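You operate a simulated robot arm through the tools that you are given. There is no shell and no other tool. Be economical: measure what you need, move in short steps, check, and stop when the job is done.

Carry out the task below with a simulated robot arm. There is one attempt and no reset: what you move stays moved.

TASK
The bleed valve isn't quite shut. Tighten it, then give the drip cup's water to the blue pot.
Fine: use the valve key and lay it back on the sill; cup back under the valve.

Only the result counts: the job must be done as asked and must still hold three seconds after the hand-in. Knocking over, shifting, dropping, spilling or breaking anything else fails it.

THE ROBOT
A 6-joint arm with a two-finger parallel gripper, fixed in place. Base frame: the origin is at the foot of the arm, x ahead of it, y to its left, z up. Readings come in mm, degrees, newtons and seconds.
With the tool pointing down near the work surface it reaches from about 120 to 660 mm from the base axis. Its first joint turns from -166.0 to 166.0 degrees. Payload 4.1 kg.
The tool frame sits at the grasp point between the pads (the TCP): z along the fingers, y along the line on which they close. The tips reach 23 mm beyond it. The gripper opens to 94 mm. The fingers are 38 mm wide and 10 mm thick; the gripper's body (54 by 96 mm) begins 39 mm behind the TCP.
Orientation is that of the tool frame in the base frame, as a unit quaternion [w, x, y, z]. With the fingers straight down and closing along the base's y, the tool's x points along the base's -x, its y along +y and its z along -z.

THE INTERFACE
- The arm moves only by the tool step_arm. Its argument "deltas" is text: rows parted by semicolons, each of 6 numbers parted by spaces: the shift along the tool's x, y, z in mm, then the turn, a rotation vector about the tool's x, y, z in degrees. In form: tx ty tz wx wy wz; .... A call has 1 to 8 rows; each row is the pose to reach, as a shift and turn from the pose commanded when the call began, along the tool's axes at that moment. "gripper" is the gripper command, from -1 (shut) to 1 (fully open), values between in proportion, set as the call begins (left out, the last holds). A row lasts 0.2 s, in which the tool goes at most 50 mm and 8.6 degrees; a call with a longer step from one row to the next is refused whole, and so is a gripper value outside its range. Where a pose cannot be reached the arm comes as near as it can. A force on the tool above 40 N (or 10 N above the force at the start of the call, whichever is more), or a blocked arm, ends the call early, and 0.2 s more pass. Each finger travels about 45 mm/s and halts on what it meets, pressing with about 39 N; the grip force reading is that of the motor and also rises with nothing between the fingers. The clock runs only during rows and for 0.2 s after the last one: add rows that repeat a pose to give the fingers time. The reply holds the time, the measured pose of the TCP, the force on the tool along the base axes, the opening and the grip force, in the units named above and with some noise.
- Cameras (640 x 400 px; columns grow to the right, rows downward): "scene" is fixed at [399.3, 651.2, 1359]; the picture's right is [-1.00, 0.02, 0.00], its down [0.01, 0.39, -0.92] and it looks along [-0.02, -0.92, -0.39] (base axes); focal length 283 px, centre (320, 200). "wrist" rides on the gripper at [86, 16, -74] in the tool frame; the picture's right is [-0.18, 0.98, 0.00], its down [-0.58, -0.11, -0.81] and it looks along [-0.79, -0.15, 0.59] (tool axes); focal length 243 px, centre (320, 200). There is no depth. A picture from a camera that has moved, and an enlarged one, comes with that camera's place and axes in the base frame and with its lens.
- capture(camera): a new picture of that camera. No time passes.
- move_column(by): slides the trunk up (or, below 0, down) by that many mm; the arm rides with it, the base frame stays. It gives what a move gives, with no picture.
- enlarge(camera, box): a new picture of the part [left, top, right, bottom] of that camera's present view, enlarged. No time passes.
- finish_job(): hands the job in; it is judged then, once.

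Go step by step. Nothing tells you positions but the pictures and the camera data: compare them with the known pose of the tool, close in by small moves and look again before you grip or let go. The budget is 120 turns and 68 pictures, counting those below and the enlarged ones. Unless the task says otherwise, let go and move clear before handing in, and close with one line.

The tools are called after "Request:" by a JSON object that holds its "api" and its "payload". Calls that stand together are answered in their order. step_arm: Moves the arm, as the interface text tells. Its arguments: {"type":"object","properties":{"deltas":{"type":"string"},"gripper":{"type":"number"}},"required":["deltas"]} The other tools are called the same way: move_column (by) slides the trunk up or down; capture (camera) takes a picture; enlarge (camera, box) takes an enlarged picture of a part of a camera's view; finish_job () hands the job in.

At the start:

```text
t: 0.0
position: [389.9, -11.6, 1263.5]
orientation: [0.0, -0.001, 1.0, -0.001]
wrist_force: [-0.6, 0.0, 0.2]
grip_width: 94.1
finger_force: 0.1
trunk travel left (down, up): [-475.0, 115.0]
```

scene: 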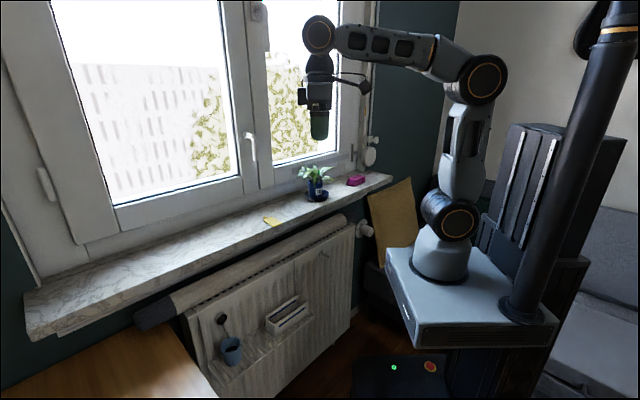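
wrist: 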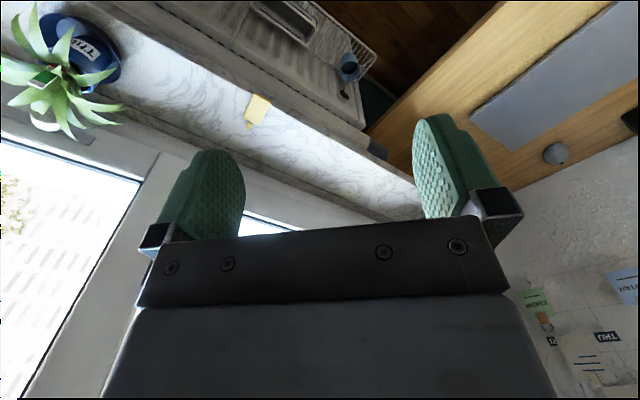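

I see a window sill with a blue pot and plant, a yellow item and a magenta item, and below it a radiator with a small blue cup and a valve. I'll zoom in to identify things.

Request:
{"api": "enlarge", "payload": {"camera": "scene", "box": [180, 270, 340, 390]}}

Request:
{"api": "enlarge", "payload": {"camera": "scene", "box": [240, 130, 400, 250]}}

Request:
{"api": "enlarge", "payload": {"camera": "wrist", "box": [220, 0, 420, 140]}}

```text
3.33 times, centred on (260, 330) of scene
camera zoom: at [399.3, 651.2, 1359.0], right [-1.0, 0.02, 0.0], down [0.01, 0.39, -0.92], along [-0.02, -0.92, -0.39], focal length 944 px, centre (520, -233)
```

zoom: 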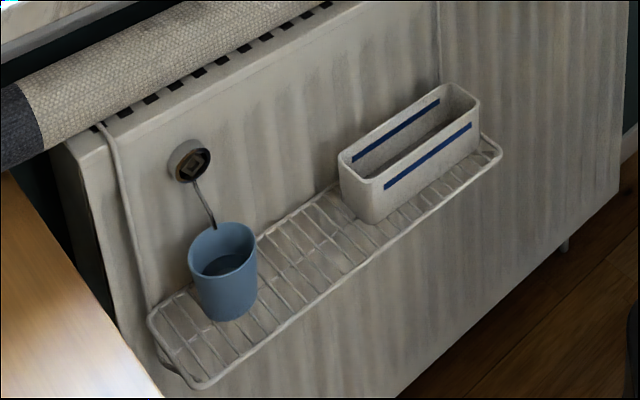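

```text
3.33 times, centred on (320, 190) of scene
camera zoom: at [399.3, 651.2, 1359.0], right [-1.0, 0.02, 0.0], down [0.01, 0.39, -0.92], along [-0.02, -0.92, -0.39], focal length 944 px, centre (320, 233)
```

zoom: 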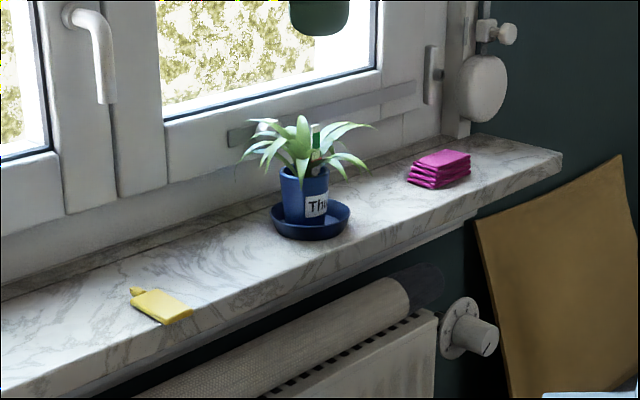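

```text
2.86 times, centred on (320, 70) of wrist
camera zoom: at [304.3, 5.0, 1338.0], right [0.18, 0.98, 0.0], down [0.58, -0.11, 0.81], along [0.79, -0.15, -0.59], focal length 693 px, centre (320, 571)
```

zoom: 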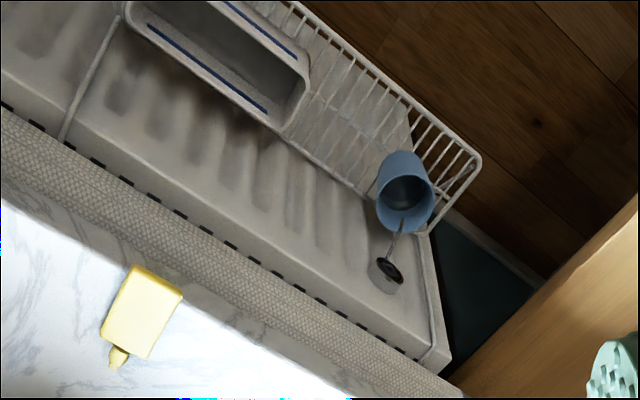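

The wall runs at about 45° in the base frame, the valve is near (683, 1, 697), the key near (535, -154, 945) and the cup near (657, 25, 622). I'll look closer at the valve and the key.

Request:
{"api": "enlarge", "payload": {"camera": "scene", "box": [210, 304, 250, 329]}}

Request:
{"api": "enlarge", "payload": {"camera": "scene", "box": [250, 205, 298, 235]}}

Request:
{"api": "enlarge", "payload": {"camera": "wrist", "box": [230, 80, 294, 120]}}

```text
16.00 times, centred on (230, 316) of scene
camera zoom: at [399.3, 651.2, 1359.0], right [-1.0, 0.02, 0.0], down [0.01, 0.39, -0.92], along [-0.02, -0.92, -0.39], focal length 4534 px, centre (1760, -1664)
```

zoom: 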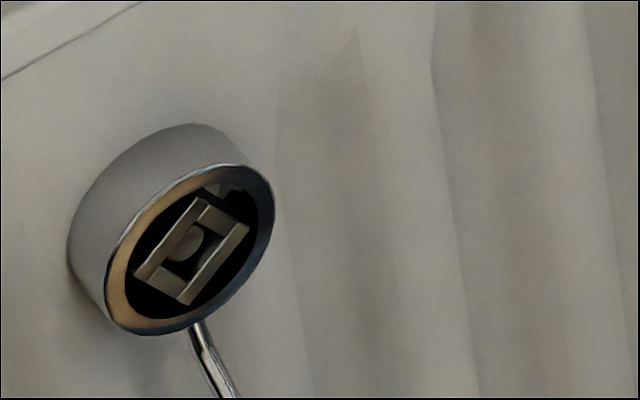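

```text
13.33 times, centred on (274, 220) of scene
camera zoom: at [399.3, 651.2, 1359.0], right [-1.0, 0.02, 0.0], down [0.01, 0.39, -0.92], along [-0.02, -0.92, -0.39], focal length 3778 px, centre (933, -67)
```

zoom: 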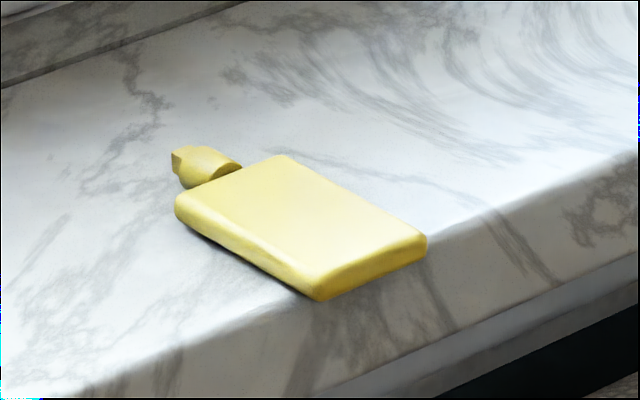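

```text
10.00 times, centred on (262, 100) of wrist
camera zoom: at [304.3, 5.0, 1338.0], right [0.18, 0.98, 0.0], down [0.58, -0.11, 0.81], along [0.79, -0.15, -0.59], focal length 2426 px, centre (900, 1200)
```

zoom: 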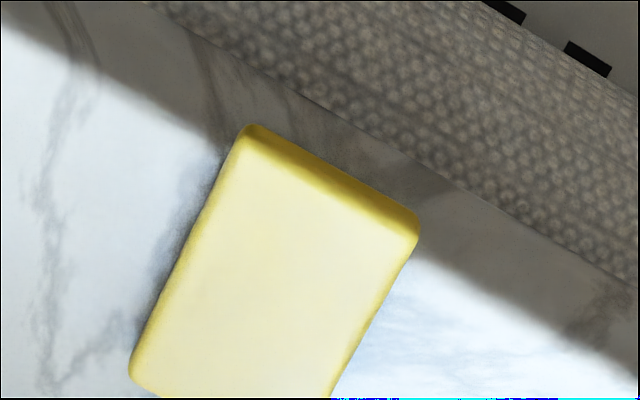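

The key lies nearly flush with the sill's front edge, so it has to be picked from above first. I'll turn the tool square to the wall and hover over the key.

Request:
{"api": "step_arm", "payload": {"deltas": "-24.1 -23.8 34 0 0 7.5; -48.2 -47.6 68 0 0 15; -72.3 -71.4 102 0 0 22.5; -96.4 -95.1 136 0 0 30; -120.5 -118.9 170 0 0 37.5; -144.6 -142.7 203.5 0 0 45; -144.6 -142.7 203.5 0 0 45", "gripper": 1}}

Request:
{"api": "capture", "payload": {"camera": "wrist"}}

Request:
{"api": "capture", "payload": {"camera": "scene"}}

```text
t: 1.6
position: [536.0, -154.2, 1062.3]
orientation: [0.0, 0.383, 0.924, 0.0]
wrist_force: [-0.8, 0.3, -0.5]
grip_width: 94.0
finger_force: 0.1
trunk travel left (down, up): [-475.0, 115.0]
```

```text
59 pictures are left
camera wrist: at [486.0, -80.6, 1137.2], right [0.83, 0.56, 0.0], down [0.33, -0.49, 0.81], along [0.45, -0.67, -0.59], focal length 243 px, centre (320, 200)
```

wrist: 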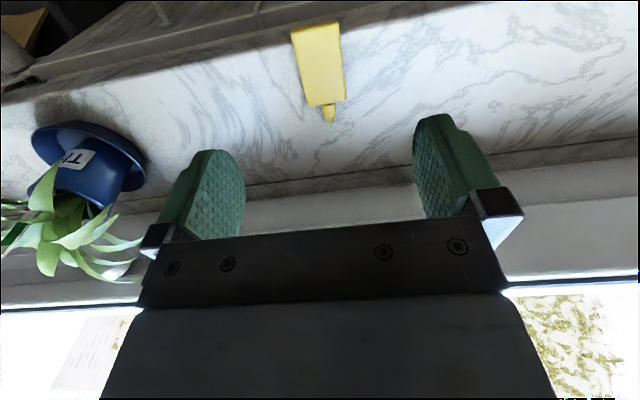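

```text
58 pictures are left
```

scene: 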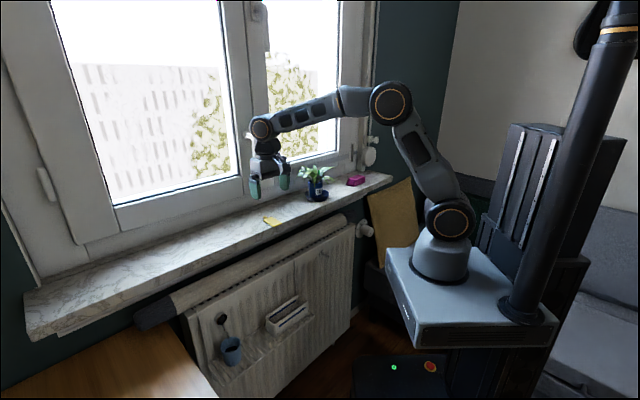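

The key is in view below the gripper. I'll zoom on it to get its exact line.

Request:
{"api": "enlarge", "payload": {"camera": "wrist", "box": [256, 10, 400, 100]}}

Request:
{"api": "enlarge", "payload": {"camera": "wrist", "box": [280, 85, 360, 135]}}

```text
4.44 times, centred on (328, 55) of wrist
camera zoom: at [486.0, -80.6, 1137.2], right [0.83, 0.56, 0.0], down [0.33, -0.49, 0.81], along [0.45, -0.67, -0.59], focal length 1078 px, centre (284, 844)
```

zoom: 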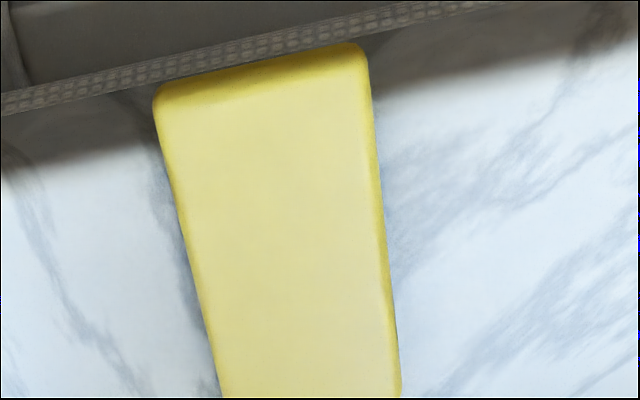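

```text
8.00 times, centred on (320, 110) of wrist
camera zoom: at [486.0, -80.6, 1137.2], right [0.83, 0.56, 0.0], down [0.33, -0.49, 0.81], along [0.45, -0.67, -0.59], focal length 1941 px, centre (320, 920)
```

zoom: 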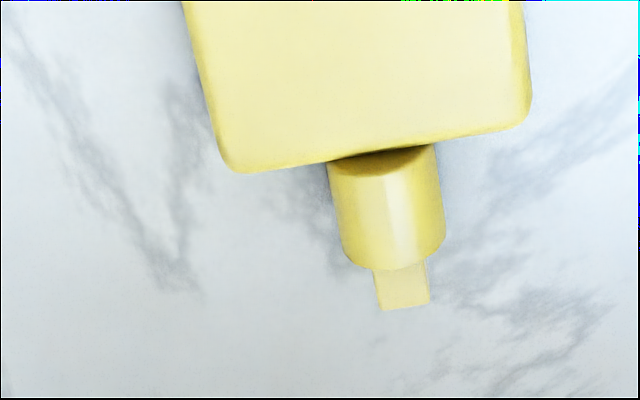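

Key: its axis runs straight at the wall, handle ≈31 mm wide and 60 mm long, about 7 mm overhanging the edge. Plan: grip it by its sides from above and draw it out to roughly 22 mm overhang so I can regrip it along its axis. Descending now.

Request:
{"api": "step_arm", "payload": {"deltas": "-2 -1 40 0 0 0; -4 -1 70 0 0 0; -4 -1 86 0 0 0; -4 -1 86 0 0 0"}}

Request:
{"api": "capture", "payload": {"camera": "wrist"}}

Request:
{"api": "enlarge", "payload": {"camera": "scene", "box": [234, 180, 314, 230]}}

```text
t: 2.6
position: [535.9, -157.7, 974.7]
orientation: [0.0, 0.382, 0.924, 0.0]
wrist_force: [0.1, -0.6, -0.3]
grip_width: 94.1
finger_force: 0.0
trunk travel left (down, up): [-475.0, 115.0]
```

```text
55 pictures are left
camera wrist: at [486.8, -84.8, 1049.5], right [0.83, 0.56, 0.0], down [0.33, -0.49, 0.81], along [0.46, -0.67, -0.59], focal length 243 px, centre (320, 200)
```

wrist: 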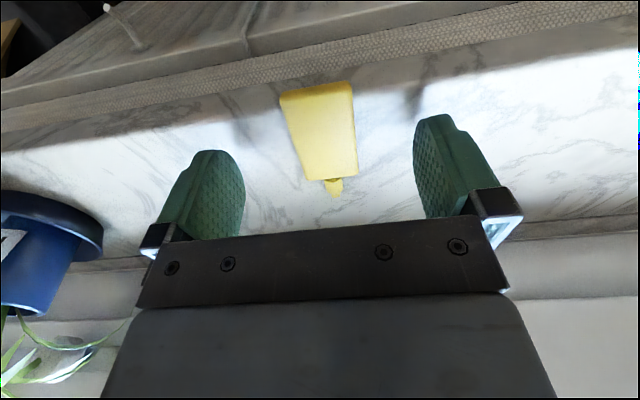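

```text
8.00 times, centred on (274, 205) of scene
camera zoom: at [399.3, 651.2, 1359.0], right [-1.0, 0.02, 0.0], down [0.01, 0.39, -0.92], along [-0.02, -0.92, -0.39], focal length 2267 px, centre (688, 160)
```

zoom: 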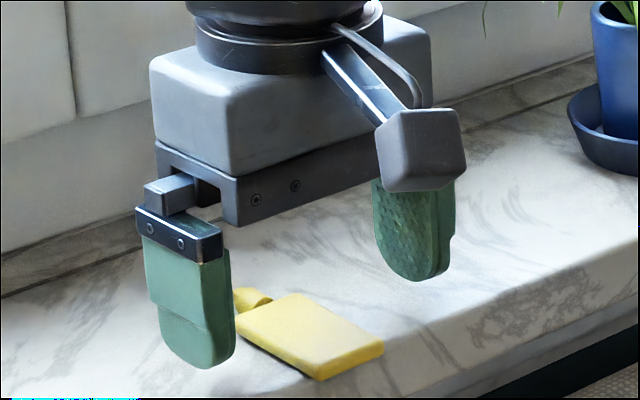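

The fingers straddle the key well. I'll lower about 9 mm and close.

Request:
{"api": "step_arm", "payload": {"deltas": "0 0 5 0 0 0; 0 0 9 0 0 0; 0 0 9 0 0 0"}}

Request:
{"api": "step_arm", "payload": {"deltas": "0 0 0 0 0 0; 0 0 0 0 0 0; 0 0 0 0 0 0; 0 0 0 0 0 0; 0 0 0 0 0 0; 0 0 0 0 0 0; 0 0 0 0 0 0", "gripper": -0.45}}

Request:
{"api": "capture", "payload": {"camera": "wrist"}}

```text
t: 3.4
position: [537.1, -157.2, 965.0]
orientation: [-0.001, 0.383, 0.924, 0.0]
wrist_force: [0.2, -1.0, 0.0]
grip_width: 94.2
finger_force: 0.1
trunk travel left (down, up): [-475.0, 115.0]
```

```text
t: 5.0
position: [537.0, -157.7, 965.7]
orientation: [0.0, 0.383, 0.924, 0.0]
wrist_force: [-0.3, -0.4, 0.3]
grip_width: 32.8
finger_force: 38.7
trunk travel left (down, up): [-475.0, 115.0]
```

```text
53 pictures are left
camera wrist: at [487.5, -83.6, 1040.0], right [0.83, 0.56, 0.0], down [0.33, -0.49, 0.81], along [0.46, -0.67, -0.59], focal length 243 px, centre (320, 200)
```

wrist: 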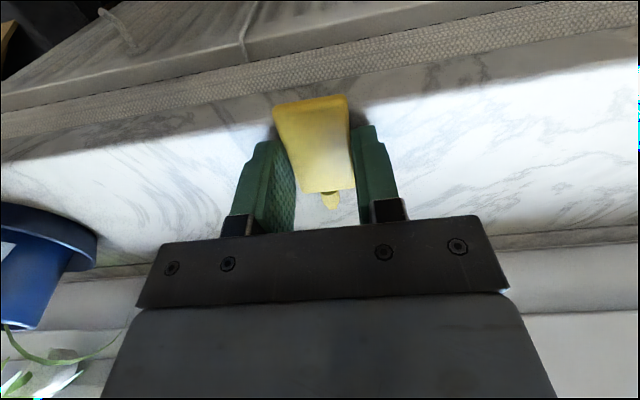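

Gripped at 32.8 mm. I'll draw it 15 mm outward with a 1 mm lift, set it down, and open slightly.

Request:
{"api": "step_arm", "payload": {"deltas": "0 0 -1 0 0 0; 8 0 -1 0 0 0; 15 0 -1 0 0 0; 15 0 0 0 0 0; 15 0 0 0 0 0"}}

Request:
{"api": "capture", "payload": {"camera": "wrist"}}

```text
t: 6.2
position: [527.1, -147.7, 965.9]
orientation: [0.001, 0.382, 0.924, -0.001]
wrist_force: [-0.6, 0.5, 2.9]
grip_width: 32.7
finger_force: 39.1
trunk travel left (down, up): [-475.0, 115.0]
```

```text
52 pictures are left
camera wrist: at [477.8, -74.0, 1039.9], right [0.83, 0.56, 0.0], down [0.33, -0.49, 0.81], along [0.46, -0.67, -0.59], focal length 243 px, centre (320, 200)
```

wrist: 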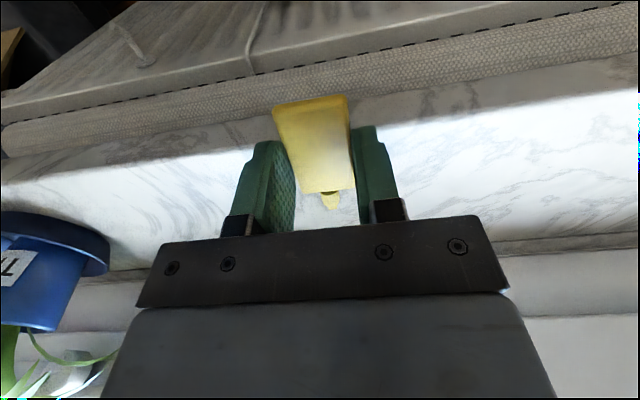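

The key is out about 22 mm and resting on the sill. Releasing and rising.

Request:
{"api": "step_arm", "payload": {"deltas": "0 0 0 0 0 0; 0 0 0 0 0 0; 0 0 0 0 0 0; 0 0 0 0 0 0", "gripper": 0.5}}

Request:
{"api": "step_arm", "payload": {"deltas": "0 0 -30 0 0 0; 0 0 -70 0 0 0; 0 0 -110 0 0 0; 0 0 -110 0 0 0", "gripper": 0.5}}

Request:
{"api": "enlarge", "payload": {"camera": "wrist", "box": [250, 0, 410, 100]}}

```text
t: 7.2
position: [526.9, -147.8, 964.9]
orientation: [0.0, 0.383, 0.924, 0.0]
wrist_force: [-0.2, -0.5, -0.4]
grip_width: 70.5
finger_force: 0.3
trunk travel left (down, up): [-475.0, 115.0]
```

```text
t: 8.2
position: [528.8, -149.9, 1075.5]
orientation: [0.0, 0.383, 0.924, 0.0]
wrist_force: [-0.1, 0.1, -1.1]
grip_width: 70.3
finger_force: 0.1
trunk travel left (down, up): [-475.0, 115.0]
```

```text
4.00 times, centred on (330, 50) of wrist
camera zoom: at [479.1, -75.9, 1150.5], right [0.83, 0.56, 0.0], down [0.33, -0.49, 0.81], along [0.46, -0.67, -0.59], focal length 970 px, centre (280, 800)
```

zoom: 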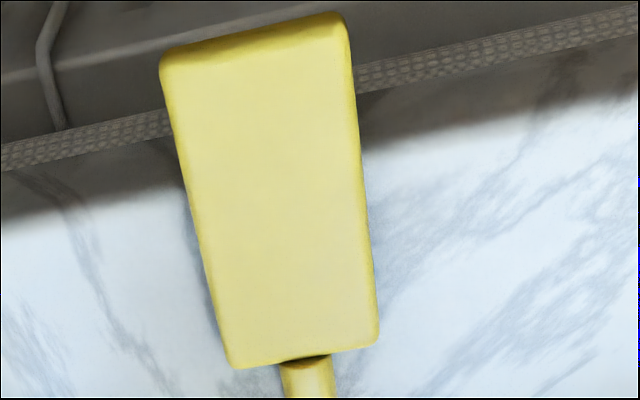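

The key now overhangs well. I'll back off into the room while turning the tool horizontal, pointing at the wall with the fingers closing vertically.

Request:
{"api": "step_arm", "payload": {"deltas": "20 0 0 -4.619 -4.619 4.619; 40 0 0 -9.238 -9.238 9.238; 60 0 0 -13.857 -13.857 13.857; 80 0 0 -18.476 -18.476 18.476; 100 0 0 -23.095 -23.095 23.095; 120 0 0 -27.714 -27.714 27.714; 140 0 0 -32.333 -32.333 32.333; 160 0 0 -36.952 -36.952 36.952"}}

Request:
{"api": "step_arm", "payload": {"deltas": "0 0 0 -4.619 -4.619 4.619; 0 0 0 -9.238 -9.238 9.238; 0 0 0 -13.857 -13.857 13.857; 0 0 0 -18.476 -18.476 18.476; 0 0 0 -23.095 -23.095 23.095; 0 0 0 -27.714 -27.714 27.714; 0 0 0 -32.333 -32.333 32.333; 0 0 0 -32.333 -32.333 32.333"}}

Request:
{"api": "capture", "payload": {"camera": "scene"}}

Request:
{"api": "capture", "payload": {"camera": "wrist"}}

```text
t: 10.0
position: [410.9, -32.2, 1074.6]
orientation: [0.399, 0.606, 0.668, 0.167]
wrist_force: [0.4, 0.1, 0.2]
grip_width: 70.4
finger_force: 0.0
trunk travel left (down, up): [-475.0, 115.0]
```

```text
t: 11.3
position: [361.9, -79.9, 1179.2]
orientation: [0.557, 0.668, 0.461, 0.174]
wrist_force: [0.1, 0.6, 0.5]
grip_width: 70.6
finger_force: 0.2
out of reach, approached as far as the arm can: row 1, 2, 3, 4, 5, 6
trunk travel left (down, up): [-475.0, 115.0]
stopped in row 6: the arm was blocked; the commanded pose is now the measured one
```

```text
50 pictures are left
```

scene: 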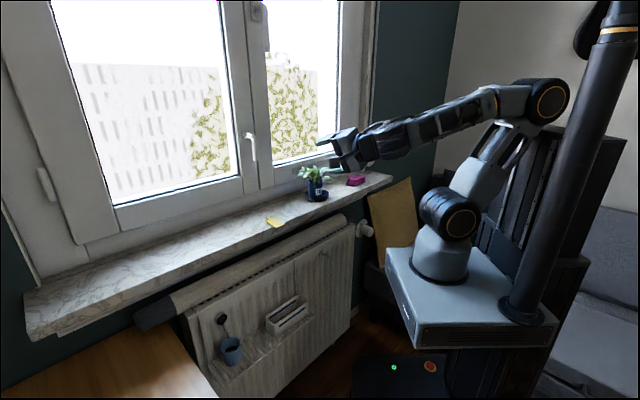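

```text
49 pictures are left
camera wrist: at [358.0, 35.5, 1193.5], right [0.32, -0.1, 0.94], down [-0.95, 0.0, 0.32], along [-0.03, -0.99, -0.1], focal length 243 px, centre (320, 200)
```

wrist: 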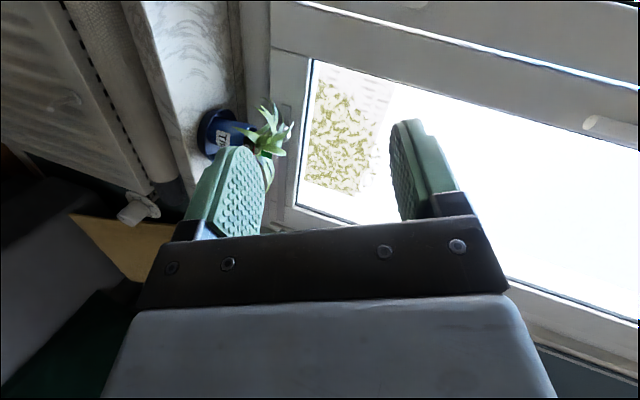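

The wrist ran out of room close to the base. I'll move the tool further out toward the wall (still well above the sill) and finish the turn there.

Request:
{"api": "step_arm", "payload": {"deltas": "15.6 -4.3 35.8 0 0 0; 31.2 -8.7 71.7 0 0 0; 46.9 -13 107.5 0 0 0; 62.5 -17.4 143.4 0 0 0; 62.5 -17.4 143.4 -4.3 -2.4 4.5; 62.5 -17.4 143.4 -8.6 -4.8 9.1; 62.5 -17.4 143.4 -13 -7.2 13.7; 62.5 -17.4 143.4 -17.3 -9.6 18.2"}}

Request:
{"api": "capture", "payload": {"camera": "scene"}}

```text
t: 13.1
position: [465.9, -155.9, 1344.7]
orientation: [0.614, 0.68, 0.32, 0.241]
wrist_force: [0.4, -0.5, 0.0]
grip_width: 70.4
finger_force: 0.1
out of reach, approached as far as the arm can: row 1, 2, 3, 4, 5, 6, 7, 8
trunk travel left (down, up): [-475.0, 115.0]
```

```text
48 pictures are left
```

scene: 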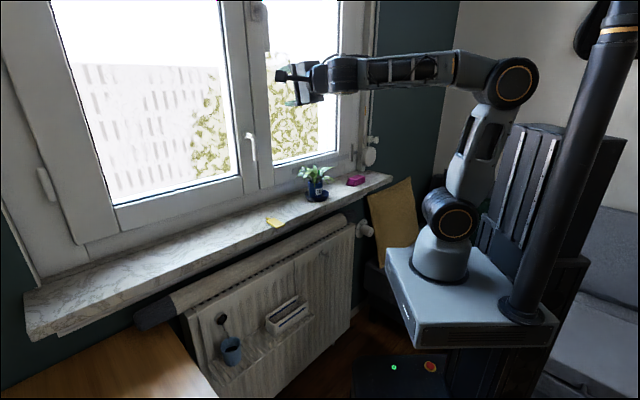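

The arm wants to be lower for a horizontal tool; the trunk is meant for that. I'll lower it 290 mm, which brings the tool to about z = 1055, still clear above the sill.

Request:
{"api": "move_column", "payload": {"by": -290}}

Request:
{"api": "capture", "payload": {"camera": "scene"}}

```text
t: 16.0
position: [465.4, -154.9, 1054.9]
orientation: [0.614, 0.679, 0.321, 0.241]
wrist_force: [-0.4, 0.2, 0.9]
grip_width: 70.5
finger_force: 0.1
trunk travel left (down, up): [-185.0, 405.0]
```

```text
47 pictures are left
```

scene: 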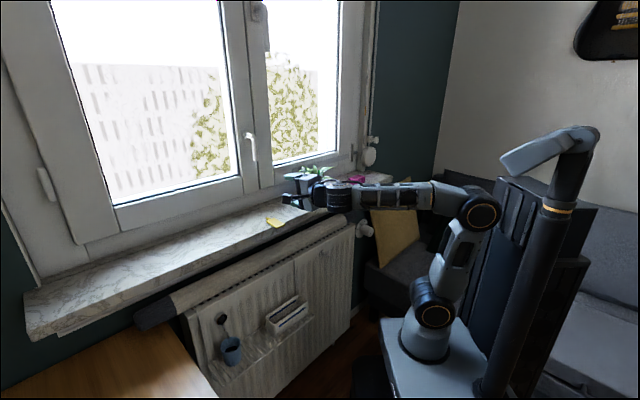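

Now the tool is near z = 1055. I'll make one small backing step to see where the commanded pose stands before finishing the alignment.

Request:
{"api": "step_arm", "payload": {"deltas": "0 0 -40 0 0 0"}}

```text
t: 16.4
position: [436.5, -128.0, 1057.4]
orientation: [0.614, 0.68, 0.32, 0.24]
wrist_force: [0.6, -0.2, -0.2]
grip_width: 70.5
finger_force: 0.2
trunk travel left (down, up): [-185.0, 405.0]
```

Commanded pose equals measured. Finish the alignment and slide along the wall to line up with the key.

Request:
{"api": "step_arm", "payload": {"deltas": "17 0 0 -2.5 -0.7 1.3; 34 0 0 -5 -1.3 2.6; 51 0 0 -7.36 -1.97 3.97; 51 0 0 -7.36 -1.97 3.97"}}

Request:
{"api": "capture", "payload": {"camera": "wrist"}}

```text
t: 17.4
position: [462.2, -102.4, 1130.4]
orientation: [0.651, 0.655, 0.274, 0.268]
wrist_force: [0.0, 0.1, -0.3]
grip_width: 70.1
finger_force: 0.1
out of reach, approached as far as the arm can: row 1, 2, 3, 4
trunk travel left (down, up): [-185.0, 405.0]
```

```text
46 pictures are left
camera wrist: at [471.2, 11.2, 1146.5], right [-0.12, -0.13, 0.98], down [-0.98, 0.16, -0.1], along [-0.14, -0.98, -0.15], focal length 243 px, centre (320, 200)
```

wrist: 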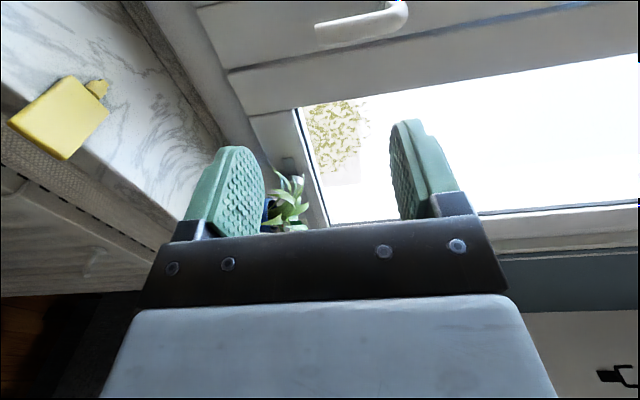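

Request:
{"api": "capture", "payload": {"camera": "scene"}}

```text
45 pictures are left
```

scene: 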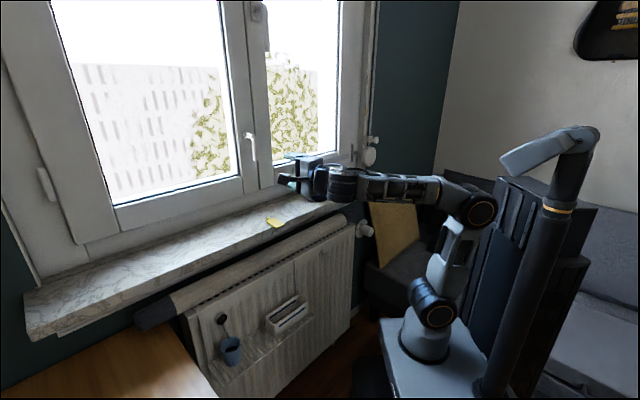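

I suspect I picked the roll that puts the last joint near its stop. I'll roll the tool back by 180° about its own axis (fingers still close vertically), in three calls.

Request:
{"api": "step_arm", "payload": {"deltas": "0 0 0 0 0 -8; 0 0 0 0 0 -16; 0 0 0 0 0 -24; 0 0 0 0 0 -32; 0 0 0 0 0 -40; 0 0 0 0 0 -48; 0 0 0 0 0 -56; 0 0 0 0 0 -64"}}

Request:
{"api": "step_arm", "payload": {"deltas": "0 0 0 0 0 -8; 0 0 0 0 0 -16; 0 0 0 0 0 -24; 0 0 0 0 0 -32; 0 0 0 0 0 -40; 0 0 0 0 0 -48; 0 0 0 0 0 -56; 0 0 0 0 0 -64"}}

Request:
{"api": "step_arm", "payload": {"deltas": "0 0 0 0 0 -8; 0 0 0 0 0 -16; 0 0 0 0 0 -24; 0 0 0 0 0 -32; 0 0 0 0 0 -40; 0 0 0 0 0 -46; 0 0 0 0 0 -52; 0 0 0 0 0 -52"}}

```text
t: 19.2
position: [459.7, -102.9, 1129.9]
orientation: [0.697, 0.411, 0.575, -0.118]
wrist_force: [-0.3, 0.5, 0.1]
grip_width: 70.4
finger_force: 0.1
trunk travel left (down, up): [-185.0, 405.0]
```

```text
t: 21.0
position: [460.2, -102.1, 1129.5]
orientation: [0.529, 0.042, 0.706, -0.469]
wrist_force: [-0.9, -0.9, -1.0]
grip_width: 70.6
finger_force: 0.0
trunk travel left (down, up): [-185.0, 405.0]
```

```text
t: 22.8
position: [459.1, -101.4, 1129.8]
orientation: [0.27, -0.269, 0.654, -0.653]
wrist_force: [-0.2, 0.7, -0.4]
grip_width: 70.4
finger_force: 0.0
trunk travel left (down, up): [-185.0, 405.0]
```

The roll freed up. Now descend in front of the key (tips stay 25 mm short of it).

Request:
{"api": "step_arm", "payload": {"deltas": "-8 45 0 0 0 0; -16 90 0 0 0 0; -16 135 0 0 0 0; -16 170 0 0 0 0; -16 170 0 0 0 0"}}

Request:
{"api": "capture", "payload": {"camera": "wrist"}}

Request:
{"api": "capture", "payload": {"camera": "scene"}}

```text
t: 24.0
position: [468.1, -92.5, 959.0]
orientation: [0.27, -0.27, 0.653, -0.653]
wrist_force: [0.6, -0.8, -0.2]
grip_width: 70.3
finger_force: 0.1
trunk travel left (down, up): [-185.0, 405.0]
```

```text
44 pictures are left
camera wrist: at [355.0, -100.0, 942.8], right [0.13, 0.13, -0.98], down [-0.16, 0.98, 0.11], along [0.98, 0.14, 0.15], focal length 243 px, centre (320, 200)
```

wrist: 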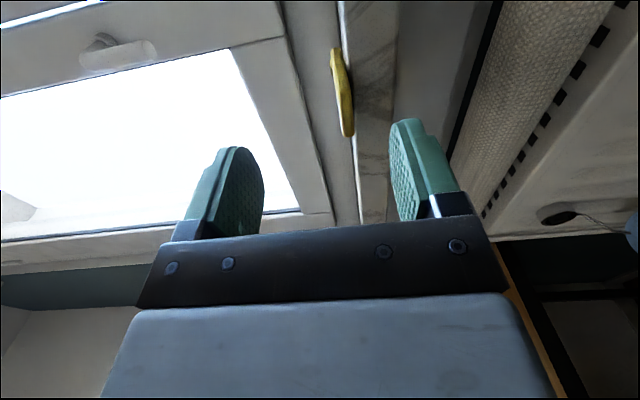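

```text
43 pictures are left
```

scene: 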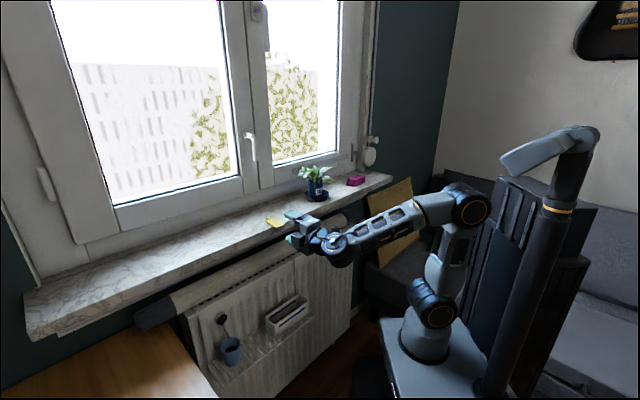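

The tool is horizontal in front of the key. I'll zoom to find the key's height between the fingers.

Request:
{"api": "enlarge", "payload": {"camera": "wrist", "box": [290, 30, 450, 230]}}

```text
2.00 times, centred on (370, 130) of wrist
camera zoom: at [355.0, -100.0, 942.8], right [0.13, 0.13, -0.98], down [-0.16, 0.98, 0.11], along [0.98, 0.14, 0.15], focal length 485 px, centre (220, 340)
```

zoom: 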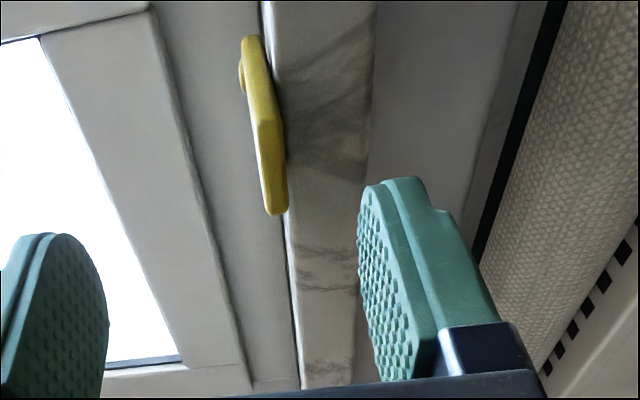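

Key centre height ≈ 943.5, thickness ≈ 8 mm. I'll drop to that height and advance so the tips overlap the overhang by about 18 mm.

Request:
{"api": "step_arm", "payload": {"deltas": "-3.4 15.5 0 0 0 0; -3.4 15.5 20 0 0 0; -3.4 15.5 45 0 0 0; -3.4 15.5 45 0 0 0"}}

Request:
{"api": "enlarge", "payload": {"camera": "wrist", "box": [200, 30, 440, 230]}}

Request:
{"api": "enlarge", "payload": {"camera": "scene", "box": [244, 190, 340, 250]}}

```text
t: 25.0
position: [504.6, -120.7, 941.8]
orientation: [0.27, -0.27, 0.654, -0.653]
wrist_force: [-0.9, -0.4, 0.1]
grip_width: 70.5
finger_force: 0.1
trunk travel left (down, up): [-185.0, 405.0]
```

```text
2.00 times, centred on (320, 130) of wrist
camera zoom: at [391.2, -129.1, 926.9], right [0.13, 0.13, -0.98], down [-0.16, 0.98, 0.11], along [0.98, 0.14, 0.15], focal length 485 px, centre (320, 340)
```

zoom: 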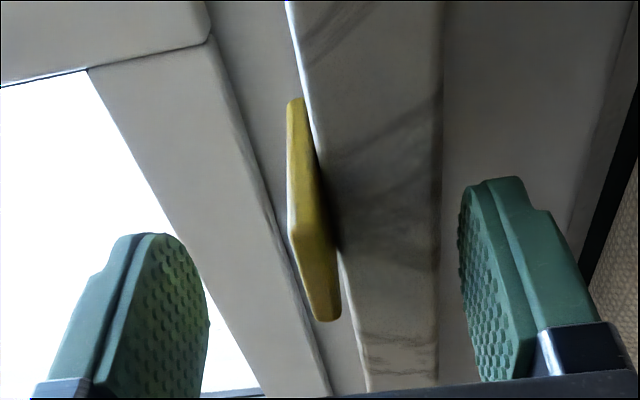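

```text
6.67 times, centred on (292, 220) of scene
camera zoom: at [399.3, 651.2, 1359.0], right [-1.0, 0.02, 0.0], down [0.01, 0.39, -0.92], along [-0.02, -0.92, -0.39], focal length 1889 px, centre (507, 67)
```

zoom: 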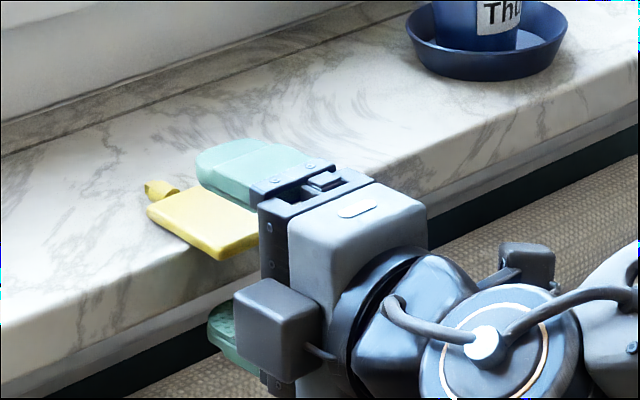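

Fingers are straddling the overhang properly. Closing.

Request:
{"api": "step_arm", "payload": {"deltas": "0 0 0 0 0 0; 0 0 0 0 0 0; 0 0 0 0 0 0; 0 0 0 0 0 0; 0 0 0 0 0 0; 0 0 0 0 0 0", "gripper": -1}}

Request:
{"api": "enlarge", "payload": {"camera": "wrist", "box": [200, 30, 440, 230]}}

```text
t: 26.4
position: [503.7, -121.3, 944.1]
orientation: [-0.272, 0.27, -0.653, 0.654]
wrist_force: [1.0, -0.8, 7.0]
grip_width: 6.9
finger_force: 39.1
trunk travel left (down, up): [-185.0, 405.0]
```

```text
2.00 times, centred on (320, 130) of wrist
camera zoom: at [390.7, -128.9, 927.9], right [0.13, 0.13, -0.98], down [-0.16, 0.98, 0.11], along [0.98, 0.14, 0.15], focal length 485 px, centre (320, 340)
```

zoom: 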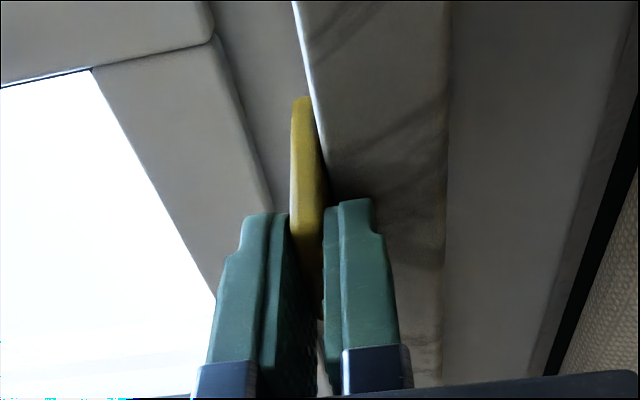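

The key is held (6.9 mm thick). Lift slightly, then back off from the sill.

Request:
{"api": "step_arm", "payload": {"deltas": "0 -4 0 0 0 0; 0 -12 0 0 0 0; 0 -16 -20 0 0 0; 0 -16 -50 0 0 0; 0 -16 -82 0 0 0; 0 -16 -82 0 0 0"}}

Request:
{"api": "capture", "payload": {"camera": "wrist"}}

```text
t: 27.8
position: [447.9, -65.1, 959.7]
orientation: [0.27, -0.271, 0.654, -0.653]
wrist_force: [0.3, 0.3, 0.6]
grip_width: 7.0
finger_force: 38.8
trunk travel left (down, up): [-185.0, 405.0]
```

```text
38 pictures are left
camera wrist: at [333.9, -72.7, 943.4], right [0.13, 0.13, -0.98], down [-0.16, 0.98, 0.11], along [0.98, 0.14, 0.15], focal length 243 px, centre (320, 200)
```

wrist: 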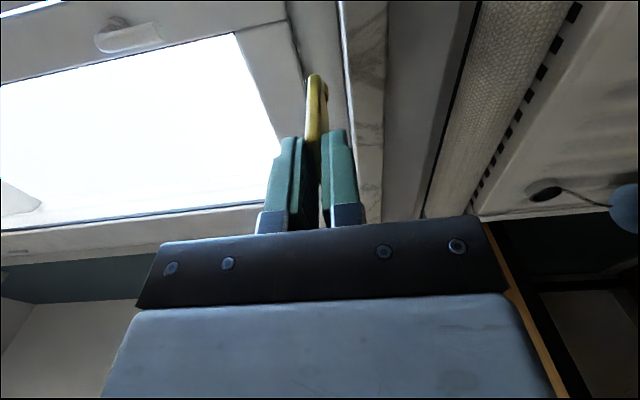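

Request:
{"api": "enlarge", "payload": {"camera": "wrist", "box": [292, 62, 348, 97]}}

Request:
{"api": "enlarge", "payload": {"camera": "scene", "box": [256, 196, 288, 216]}}

Request:
{"api": "move_column", "payload": {"by": -175}}

```text
11.43 times, centred on (320, 80) of wrist
camera zoom: at [333.9, -72.7, 943.4], right [0.13, 0.13, -0.98], down [-0.16, 0.98, 0.11], along [0.98, 0.14, 0.15], focal length 2773 px, centre (320, 1577)
```

zoom: 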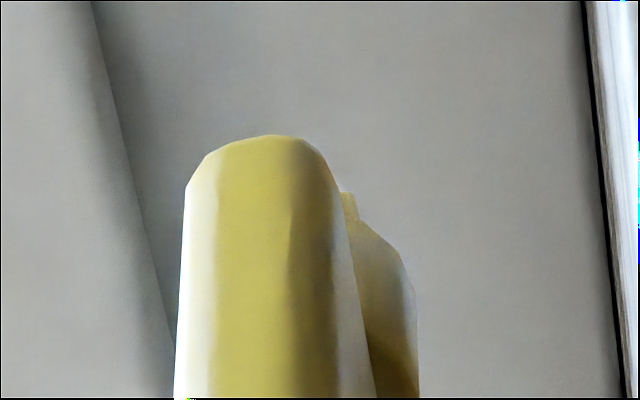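

```text
16.00 times, centred on (272, 206) of scene
camera zoom: at [399.3, 651.2, 1359.0], right [-1.0, 0.02, 0.0], down [0.01, 0.39, -0.92], along [-0.02, -0.92, -0.39], focal length 4534 px, centre (1088, 104)
```

zoom: 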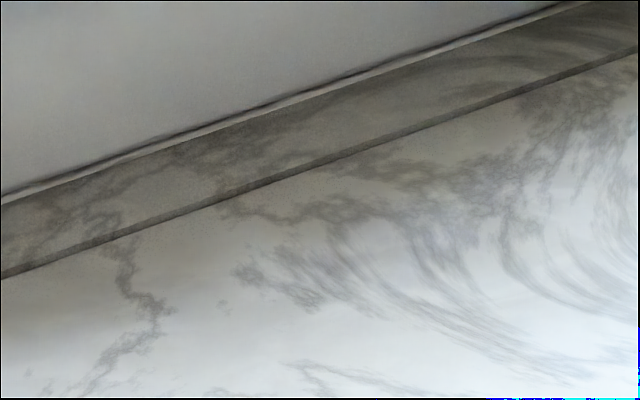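

```text
t: 29.8
position: [447.9, -65.4, 785.0]
orientation: [-0.27, 0.27, -0.653, 0.654]
wrist_force: [-0.8, 0.3, -0.3]
grip_width: 6.8
finger_force: 39.4
trunk travel left (down, up): [-10.0, 580.0]
```

Trunk lowered; tool now at z = 785. Let me see the key in the scene view and slide left toward the valve.

Request:
{"api": "step_arm", "payload": {"deltas": "-40 0 0 0 0 0; -80 0 0 0 0 0; -120 0 0 0 0 0; -160 20 0 0 0 0; -190 40 0 0 0 0; -190 40 0 0 0 0"}}

Request:
{"api": "capture", "payload": {"camera": "scene"}}

Request:
{"api": "capture", "payload": {"camera": "wrist"}}

```text
t: 31.2
position: [583.9, 72.2, 744.9]
orientation: [0.271, -0.27, 0.654, -0.653]
wrist_force: [0.5, -0.1, -1.3]
grip_width: 7.0
finger_force: 39.0
trunk travel left (down, up): [-10.0, 580.0]
```

```text
35 pictures are left
```

scene: 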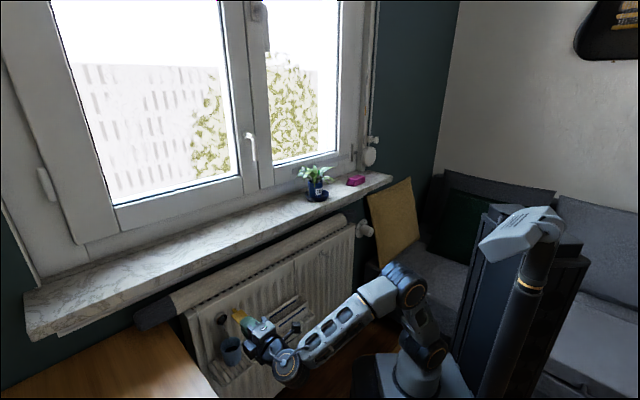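

```text
34 pictures are left
camera wrist: at [470.0, 64.4, 729.1], right [0.13, 0.13, -0.98], down [-0.16, 0.98, 0.11], along [0.98, 0.14, 0.15], focal length 243 px, centre (320, 200)
```

wrist: 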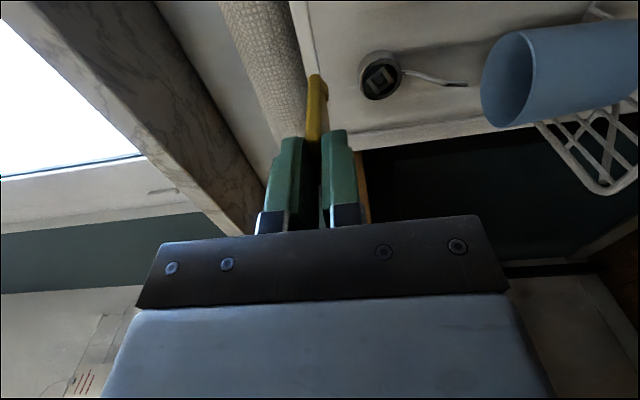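

Good: valve, drip pipe and cup are all in view. Zooming on the valve, and on the peg from the scene camera.

Request:
{"api": "enlarge", "payload": {"camera": "wrist", "box": [344, 40, 424, 110]}}

Request:
{"api": "enlarge", "payload": {"camera": "scene", "box": [208, 300, 264, 335]}}

```text
5.71 times, centred on (384, 75) of wrist
camera zoom: at [470.0, 64.4, 729.1], right [0.13, 0.13, -0.98], down [-0.16, 0.98, 0.11], along [0.98, 0.14, 0.15], focal length 1386 px, centre (-46, 914)
```

zoom: 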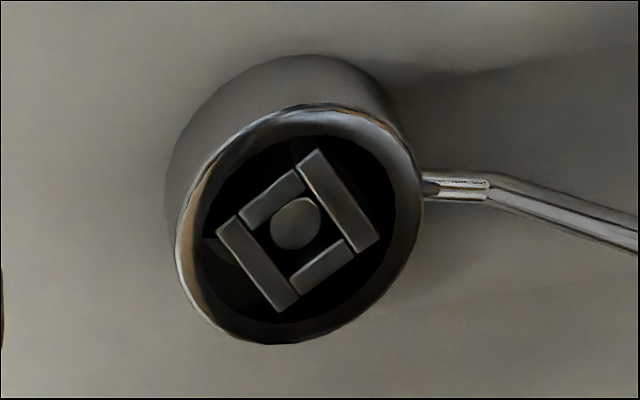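

```text
11.43 times, centred on (236, 318) of scene
camera zoom: at [399.3, 651.2, 1359.0], right [-1.0, 0.02, 0.0], down [0.01, 0.39, -0.92], along [-0.02, -0.92, -0.39], focal length 3238 px, centre (1280, -1143)
```

zoom: 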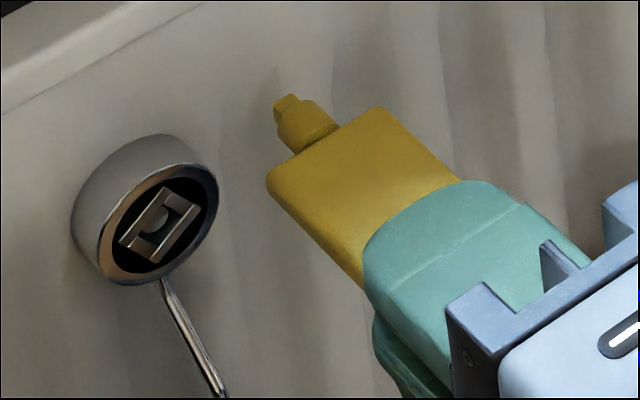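

Socket is a square cavity turned about 26° counter‑clockwise (seen from the room). I'll move to a pre-insert pose ~15 mm short of the valve, with the key rolled −26° to match.

Request:
{"api": "step_arm", "payload": {"deltas": "-7 15 4 0 0 -8; -14 30 8 0 0 -16; -19 46 12 0 0 -24; -19 46 12 0 0 -26; -19 46 12 0 0 -26"}}

Request:
{"api": "enlarge", "payload": {"camera": "scene", "box": [208, 305, 248, 330]}}

Request:
{"api": "enlarge", "payload": {"camera": "wrist", "box": [270, 40, 400, 140]}}

```text
t: 32.4
position: [605.9, 73.1, 699.2]
orientation: [-0.116, 0.41, -0.576, 0.697]
wrist_force: [-0.5, 0.3, -0.6]
grip_width: 7.0
finger_force: 38.7
trunk travel left (down, up): [-10.0, 580.0]
```

```text
16.00 times, centred on (228, 318) of scene
camera zoom: at [399.3, 651.2, 1359.0], right [-1.0, 0.02, 0.0], down [0.01, 0.39, -0.92], along [-0.02, -0.92, -0.39], focal length 4534 px, centre (1792, -1680)
```

zoom: 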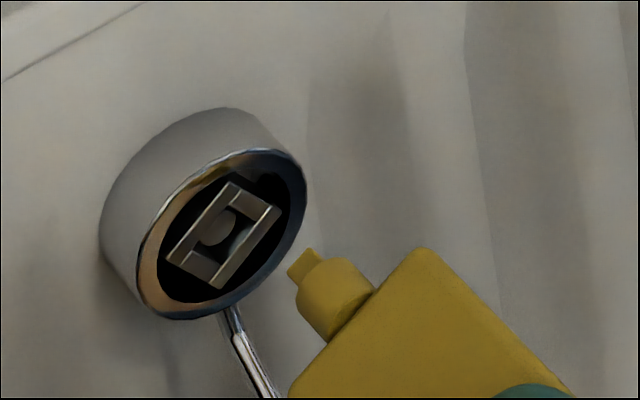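

```text
4.00 times, centred on (335, 90) of wrist
camera zoom: at [492.8, 67.3, 722.8], right [-0.19, -0.19, -0.96], down [-0.17, 0.97, -0.16], along [0.97, 0.13, -0.21], focal length 970 px, centre (260, 640)
```

zoom: 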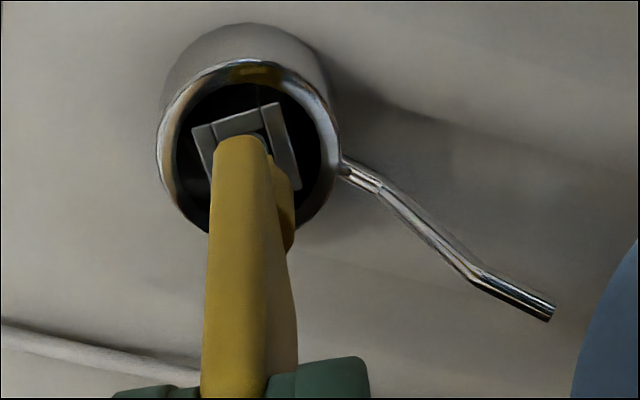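

The peg is close to the socket; the view suggests a few more degrees of roll are needed. A closer zoom will fix centre and angle.

Request:
{"api": "enlarge", "payload": {"camera": "wrist", "box": [304, 50, 360, 85]}}

```text
11.43 times, centred on (332, 68) of wrist
camera zoom: at [492.8, 67.3, 722.8], right [-0.19, -0.19, -0.96], down [-0.17, 0.97, -0.16], along [0.97, 0.13, -0.21], focal length 2773 px, centre (183, 1714)
```

zoom: 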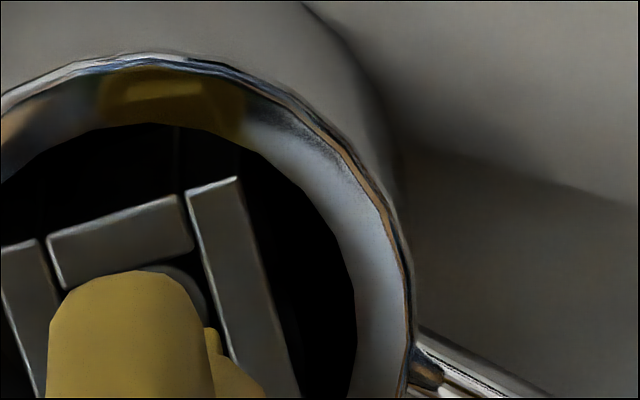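

Socket needs about 6° more roll and a shift of roughly 5 mm left. I'll apply that and close in by 8 mm, then compare peg and socket again.

Request:
{"api": "step_arm", "payload": {"deltas": "-4.3 -2.6 0 0 0 -6; -4.3 -2.6 8 0 0 -6; -4.3 -2.6 8 0 0 -6"}}

Request:
{"api": "enlarge", "payload": {"camera": "scene", "box": [212, 308, 236, 323]}}

Request:
{"api": "enlarge", "payload": {"camera": "wrist", "box": [288, 45, 352, 85]}}

```text
t: 33.2
position: [614.1, 72.5, 699.1]
orientation: [-0.079, 0.44, -0.553, 0.703]
wrist_force: [0.7, 0.2, -0.3]
grip_width: 6.7
finger_force: 38.8
trunk travel left (down, up): [-10.0, 580.0]
```

```text
16.00 times, centred on (224, 316) of scene
camera zoom: at [399.3, 651.2, 1359.0], right [-1.0, 0.02, 0.0], down [0.01, 0.39, -0.92], along [-0.02, -0.92, -0.39], focal length 4534 px, centre (1856, -1648)
```

zoom: 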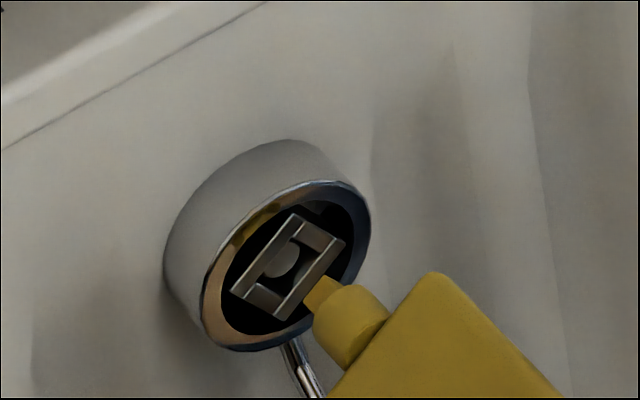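

```text
10.00 times, centred on (320, 65) of wrist
camera zoom: at [503.9, 68.0, 731.2], right [-0.26, -0.26, -0.93], down [-0.18, 0.96, -0.22], along [0.95, 0.11, -0.29], focal length 2426 px, centre (320, 1550)
```

zoom: 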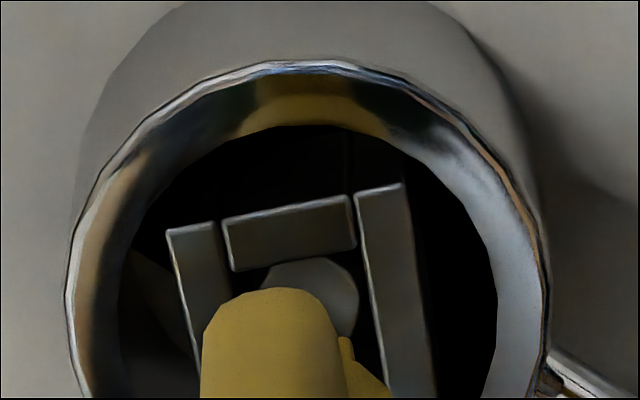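

Roll is now aligned and the lateral error looks ≤2 mm. Advance 5 mm and look again.

Request:
{"api": "step_arm", "payload": {"deltas": "0 0 3 0 0 0; 0 0 6 0 0 0; 0 0 6 0 0 0"}}

Request:
{"api": "enlarge", "payload": {"camera": "scene", "box": [212, 308, 236, 323]}}

```text
t: 34.0
position: [618.2, 68.0, 698.7]
orientation: [-0.08, 0.439, -0.554, 0.703]
wrist_force: [-0.2, -0.8, -0.3]
grip_width: 6.9
finger_force: 38.3
trunk travel left (down, up): [-10.0, 580.0]
```

```text
16.00 times, centred on (224, 316) of scene
camera zoom: at [399.3, 651.2, 1359.0], right [-1.0, 0.02, 0.0], down [0.01, 0.39, -0.92], along [-0.02, -0.92, -0.39], focal length 4534 px, centre (1856, -1648)
```

zoom: 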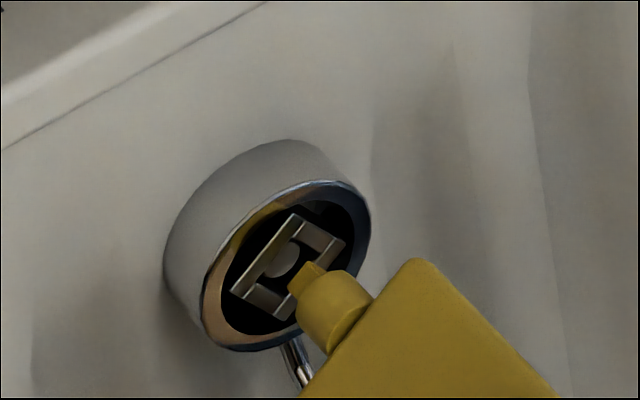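

The peg converges on the socket centre. Advance 6 mm more gently.

Request:
{"api": "step_arm", "payload": {"deltas": "0 0 2 0 0 0; 0 0 4 0 0 0; 0 0 6 0 0 0; 0 0 6 0 0 0"}}

Request:
{"api": "enlarge", "payload": {"camera": "scene", "box": [212, 308, 236, 323]}}

```text
t: 35.0
position: [623.2, 64.4, 699.4]
orientation: [-0.08, 0.439, -0.554, 0.703]
wrist_force: [-0.4, -0.2, -0.1]
grip_width: 6.5
finger_force: 39.1
trunk travel left (down, up): [-10.0, 580.0]
```

```text
16.00 times, centred on (224, 316) of scene
camera zoom: at [399.3, 651.2, 1359.0], right [-1.0, 0.02, 0.0], down [0.01, 0.39, -0.92], along [-0.02, -0.92, -0.39], focal length 4534 px, centre (1856, -1648)
```

zoom: 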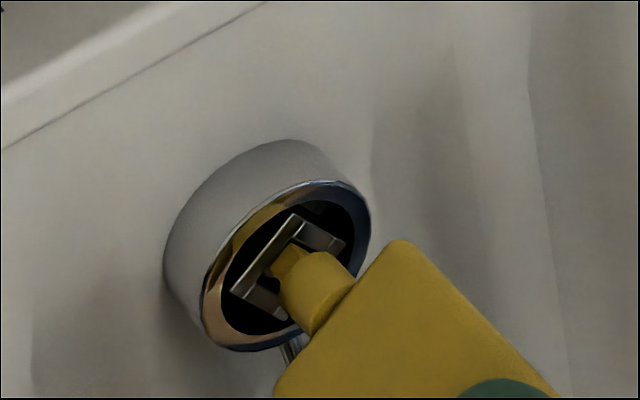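

No contact force yet and the peg looks to be entering. Continue in small steps.

Request:
{"api": "step_arm", "payload": {"deltas": "0 0 2 0 0 0; 0 0 4 0 0 0; 0 0 5 0 0 0; 0 0 5 0 0 0"}}

Request:
{"api": "enlarge", "payload": {"camera": "scene", "box": [212, 308, 236, 323]}}

```text
t: 36.0
position: [625.5, 61.1, 699.5]
orientation: [-0.08, 0.44, -0.554, 0.702]
wrist_force: [-12.5, 10.3, -3.8]
grip_width: 6.6
finger_force: 39.3
trunk travel left (down, up): [-10.0, 580.0]
```

```text
16.00 times, centred on (224, 316) of scene
camera zoom: at [399.3, 651.2, 1359.0], right [-1.0, 0.02, 0.0], down [0.01, 0.39, -0.92], along [-0.02, -0.92, -0.39], focal length 4534 px, centre (1856, -1648)
```

zoom: 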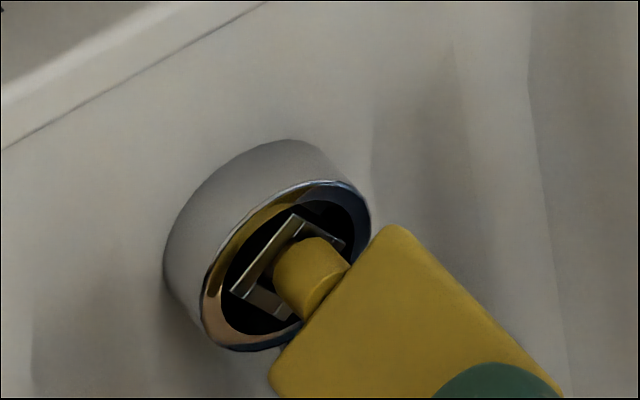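

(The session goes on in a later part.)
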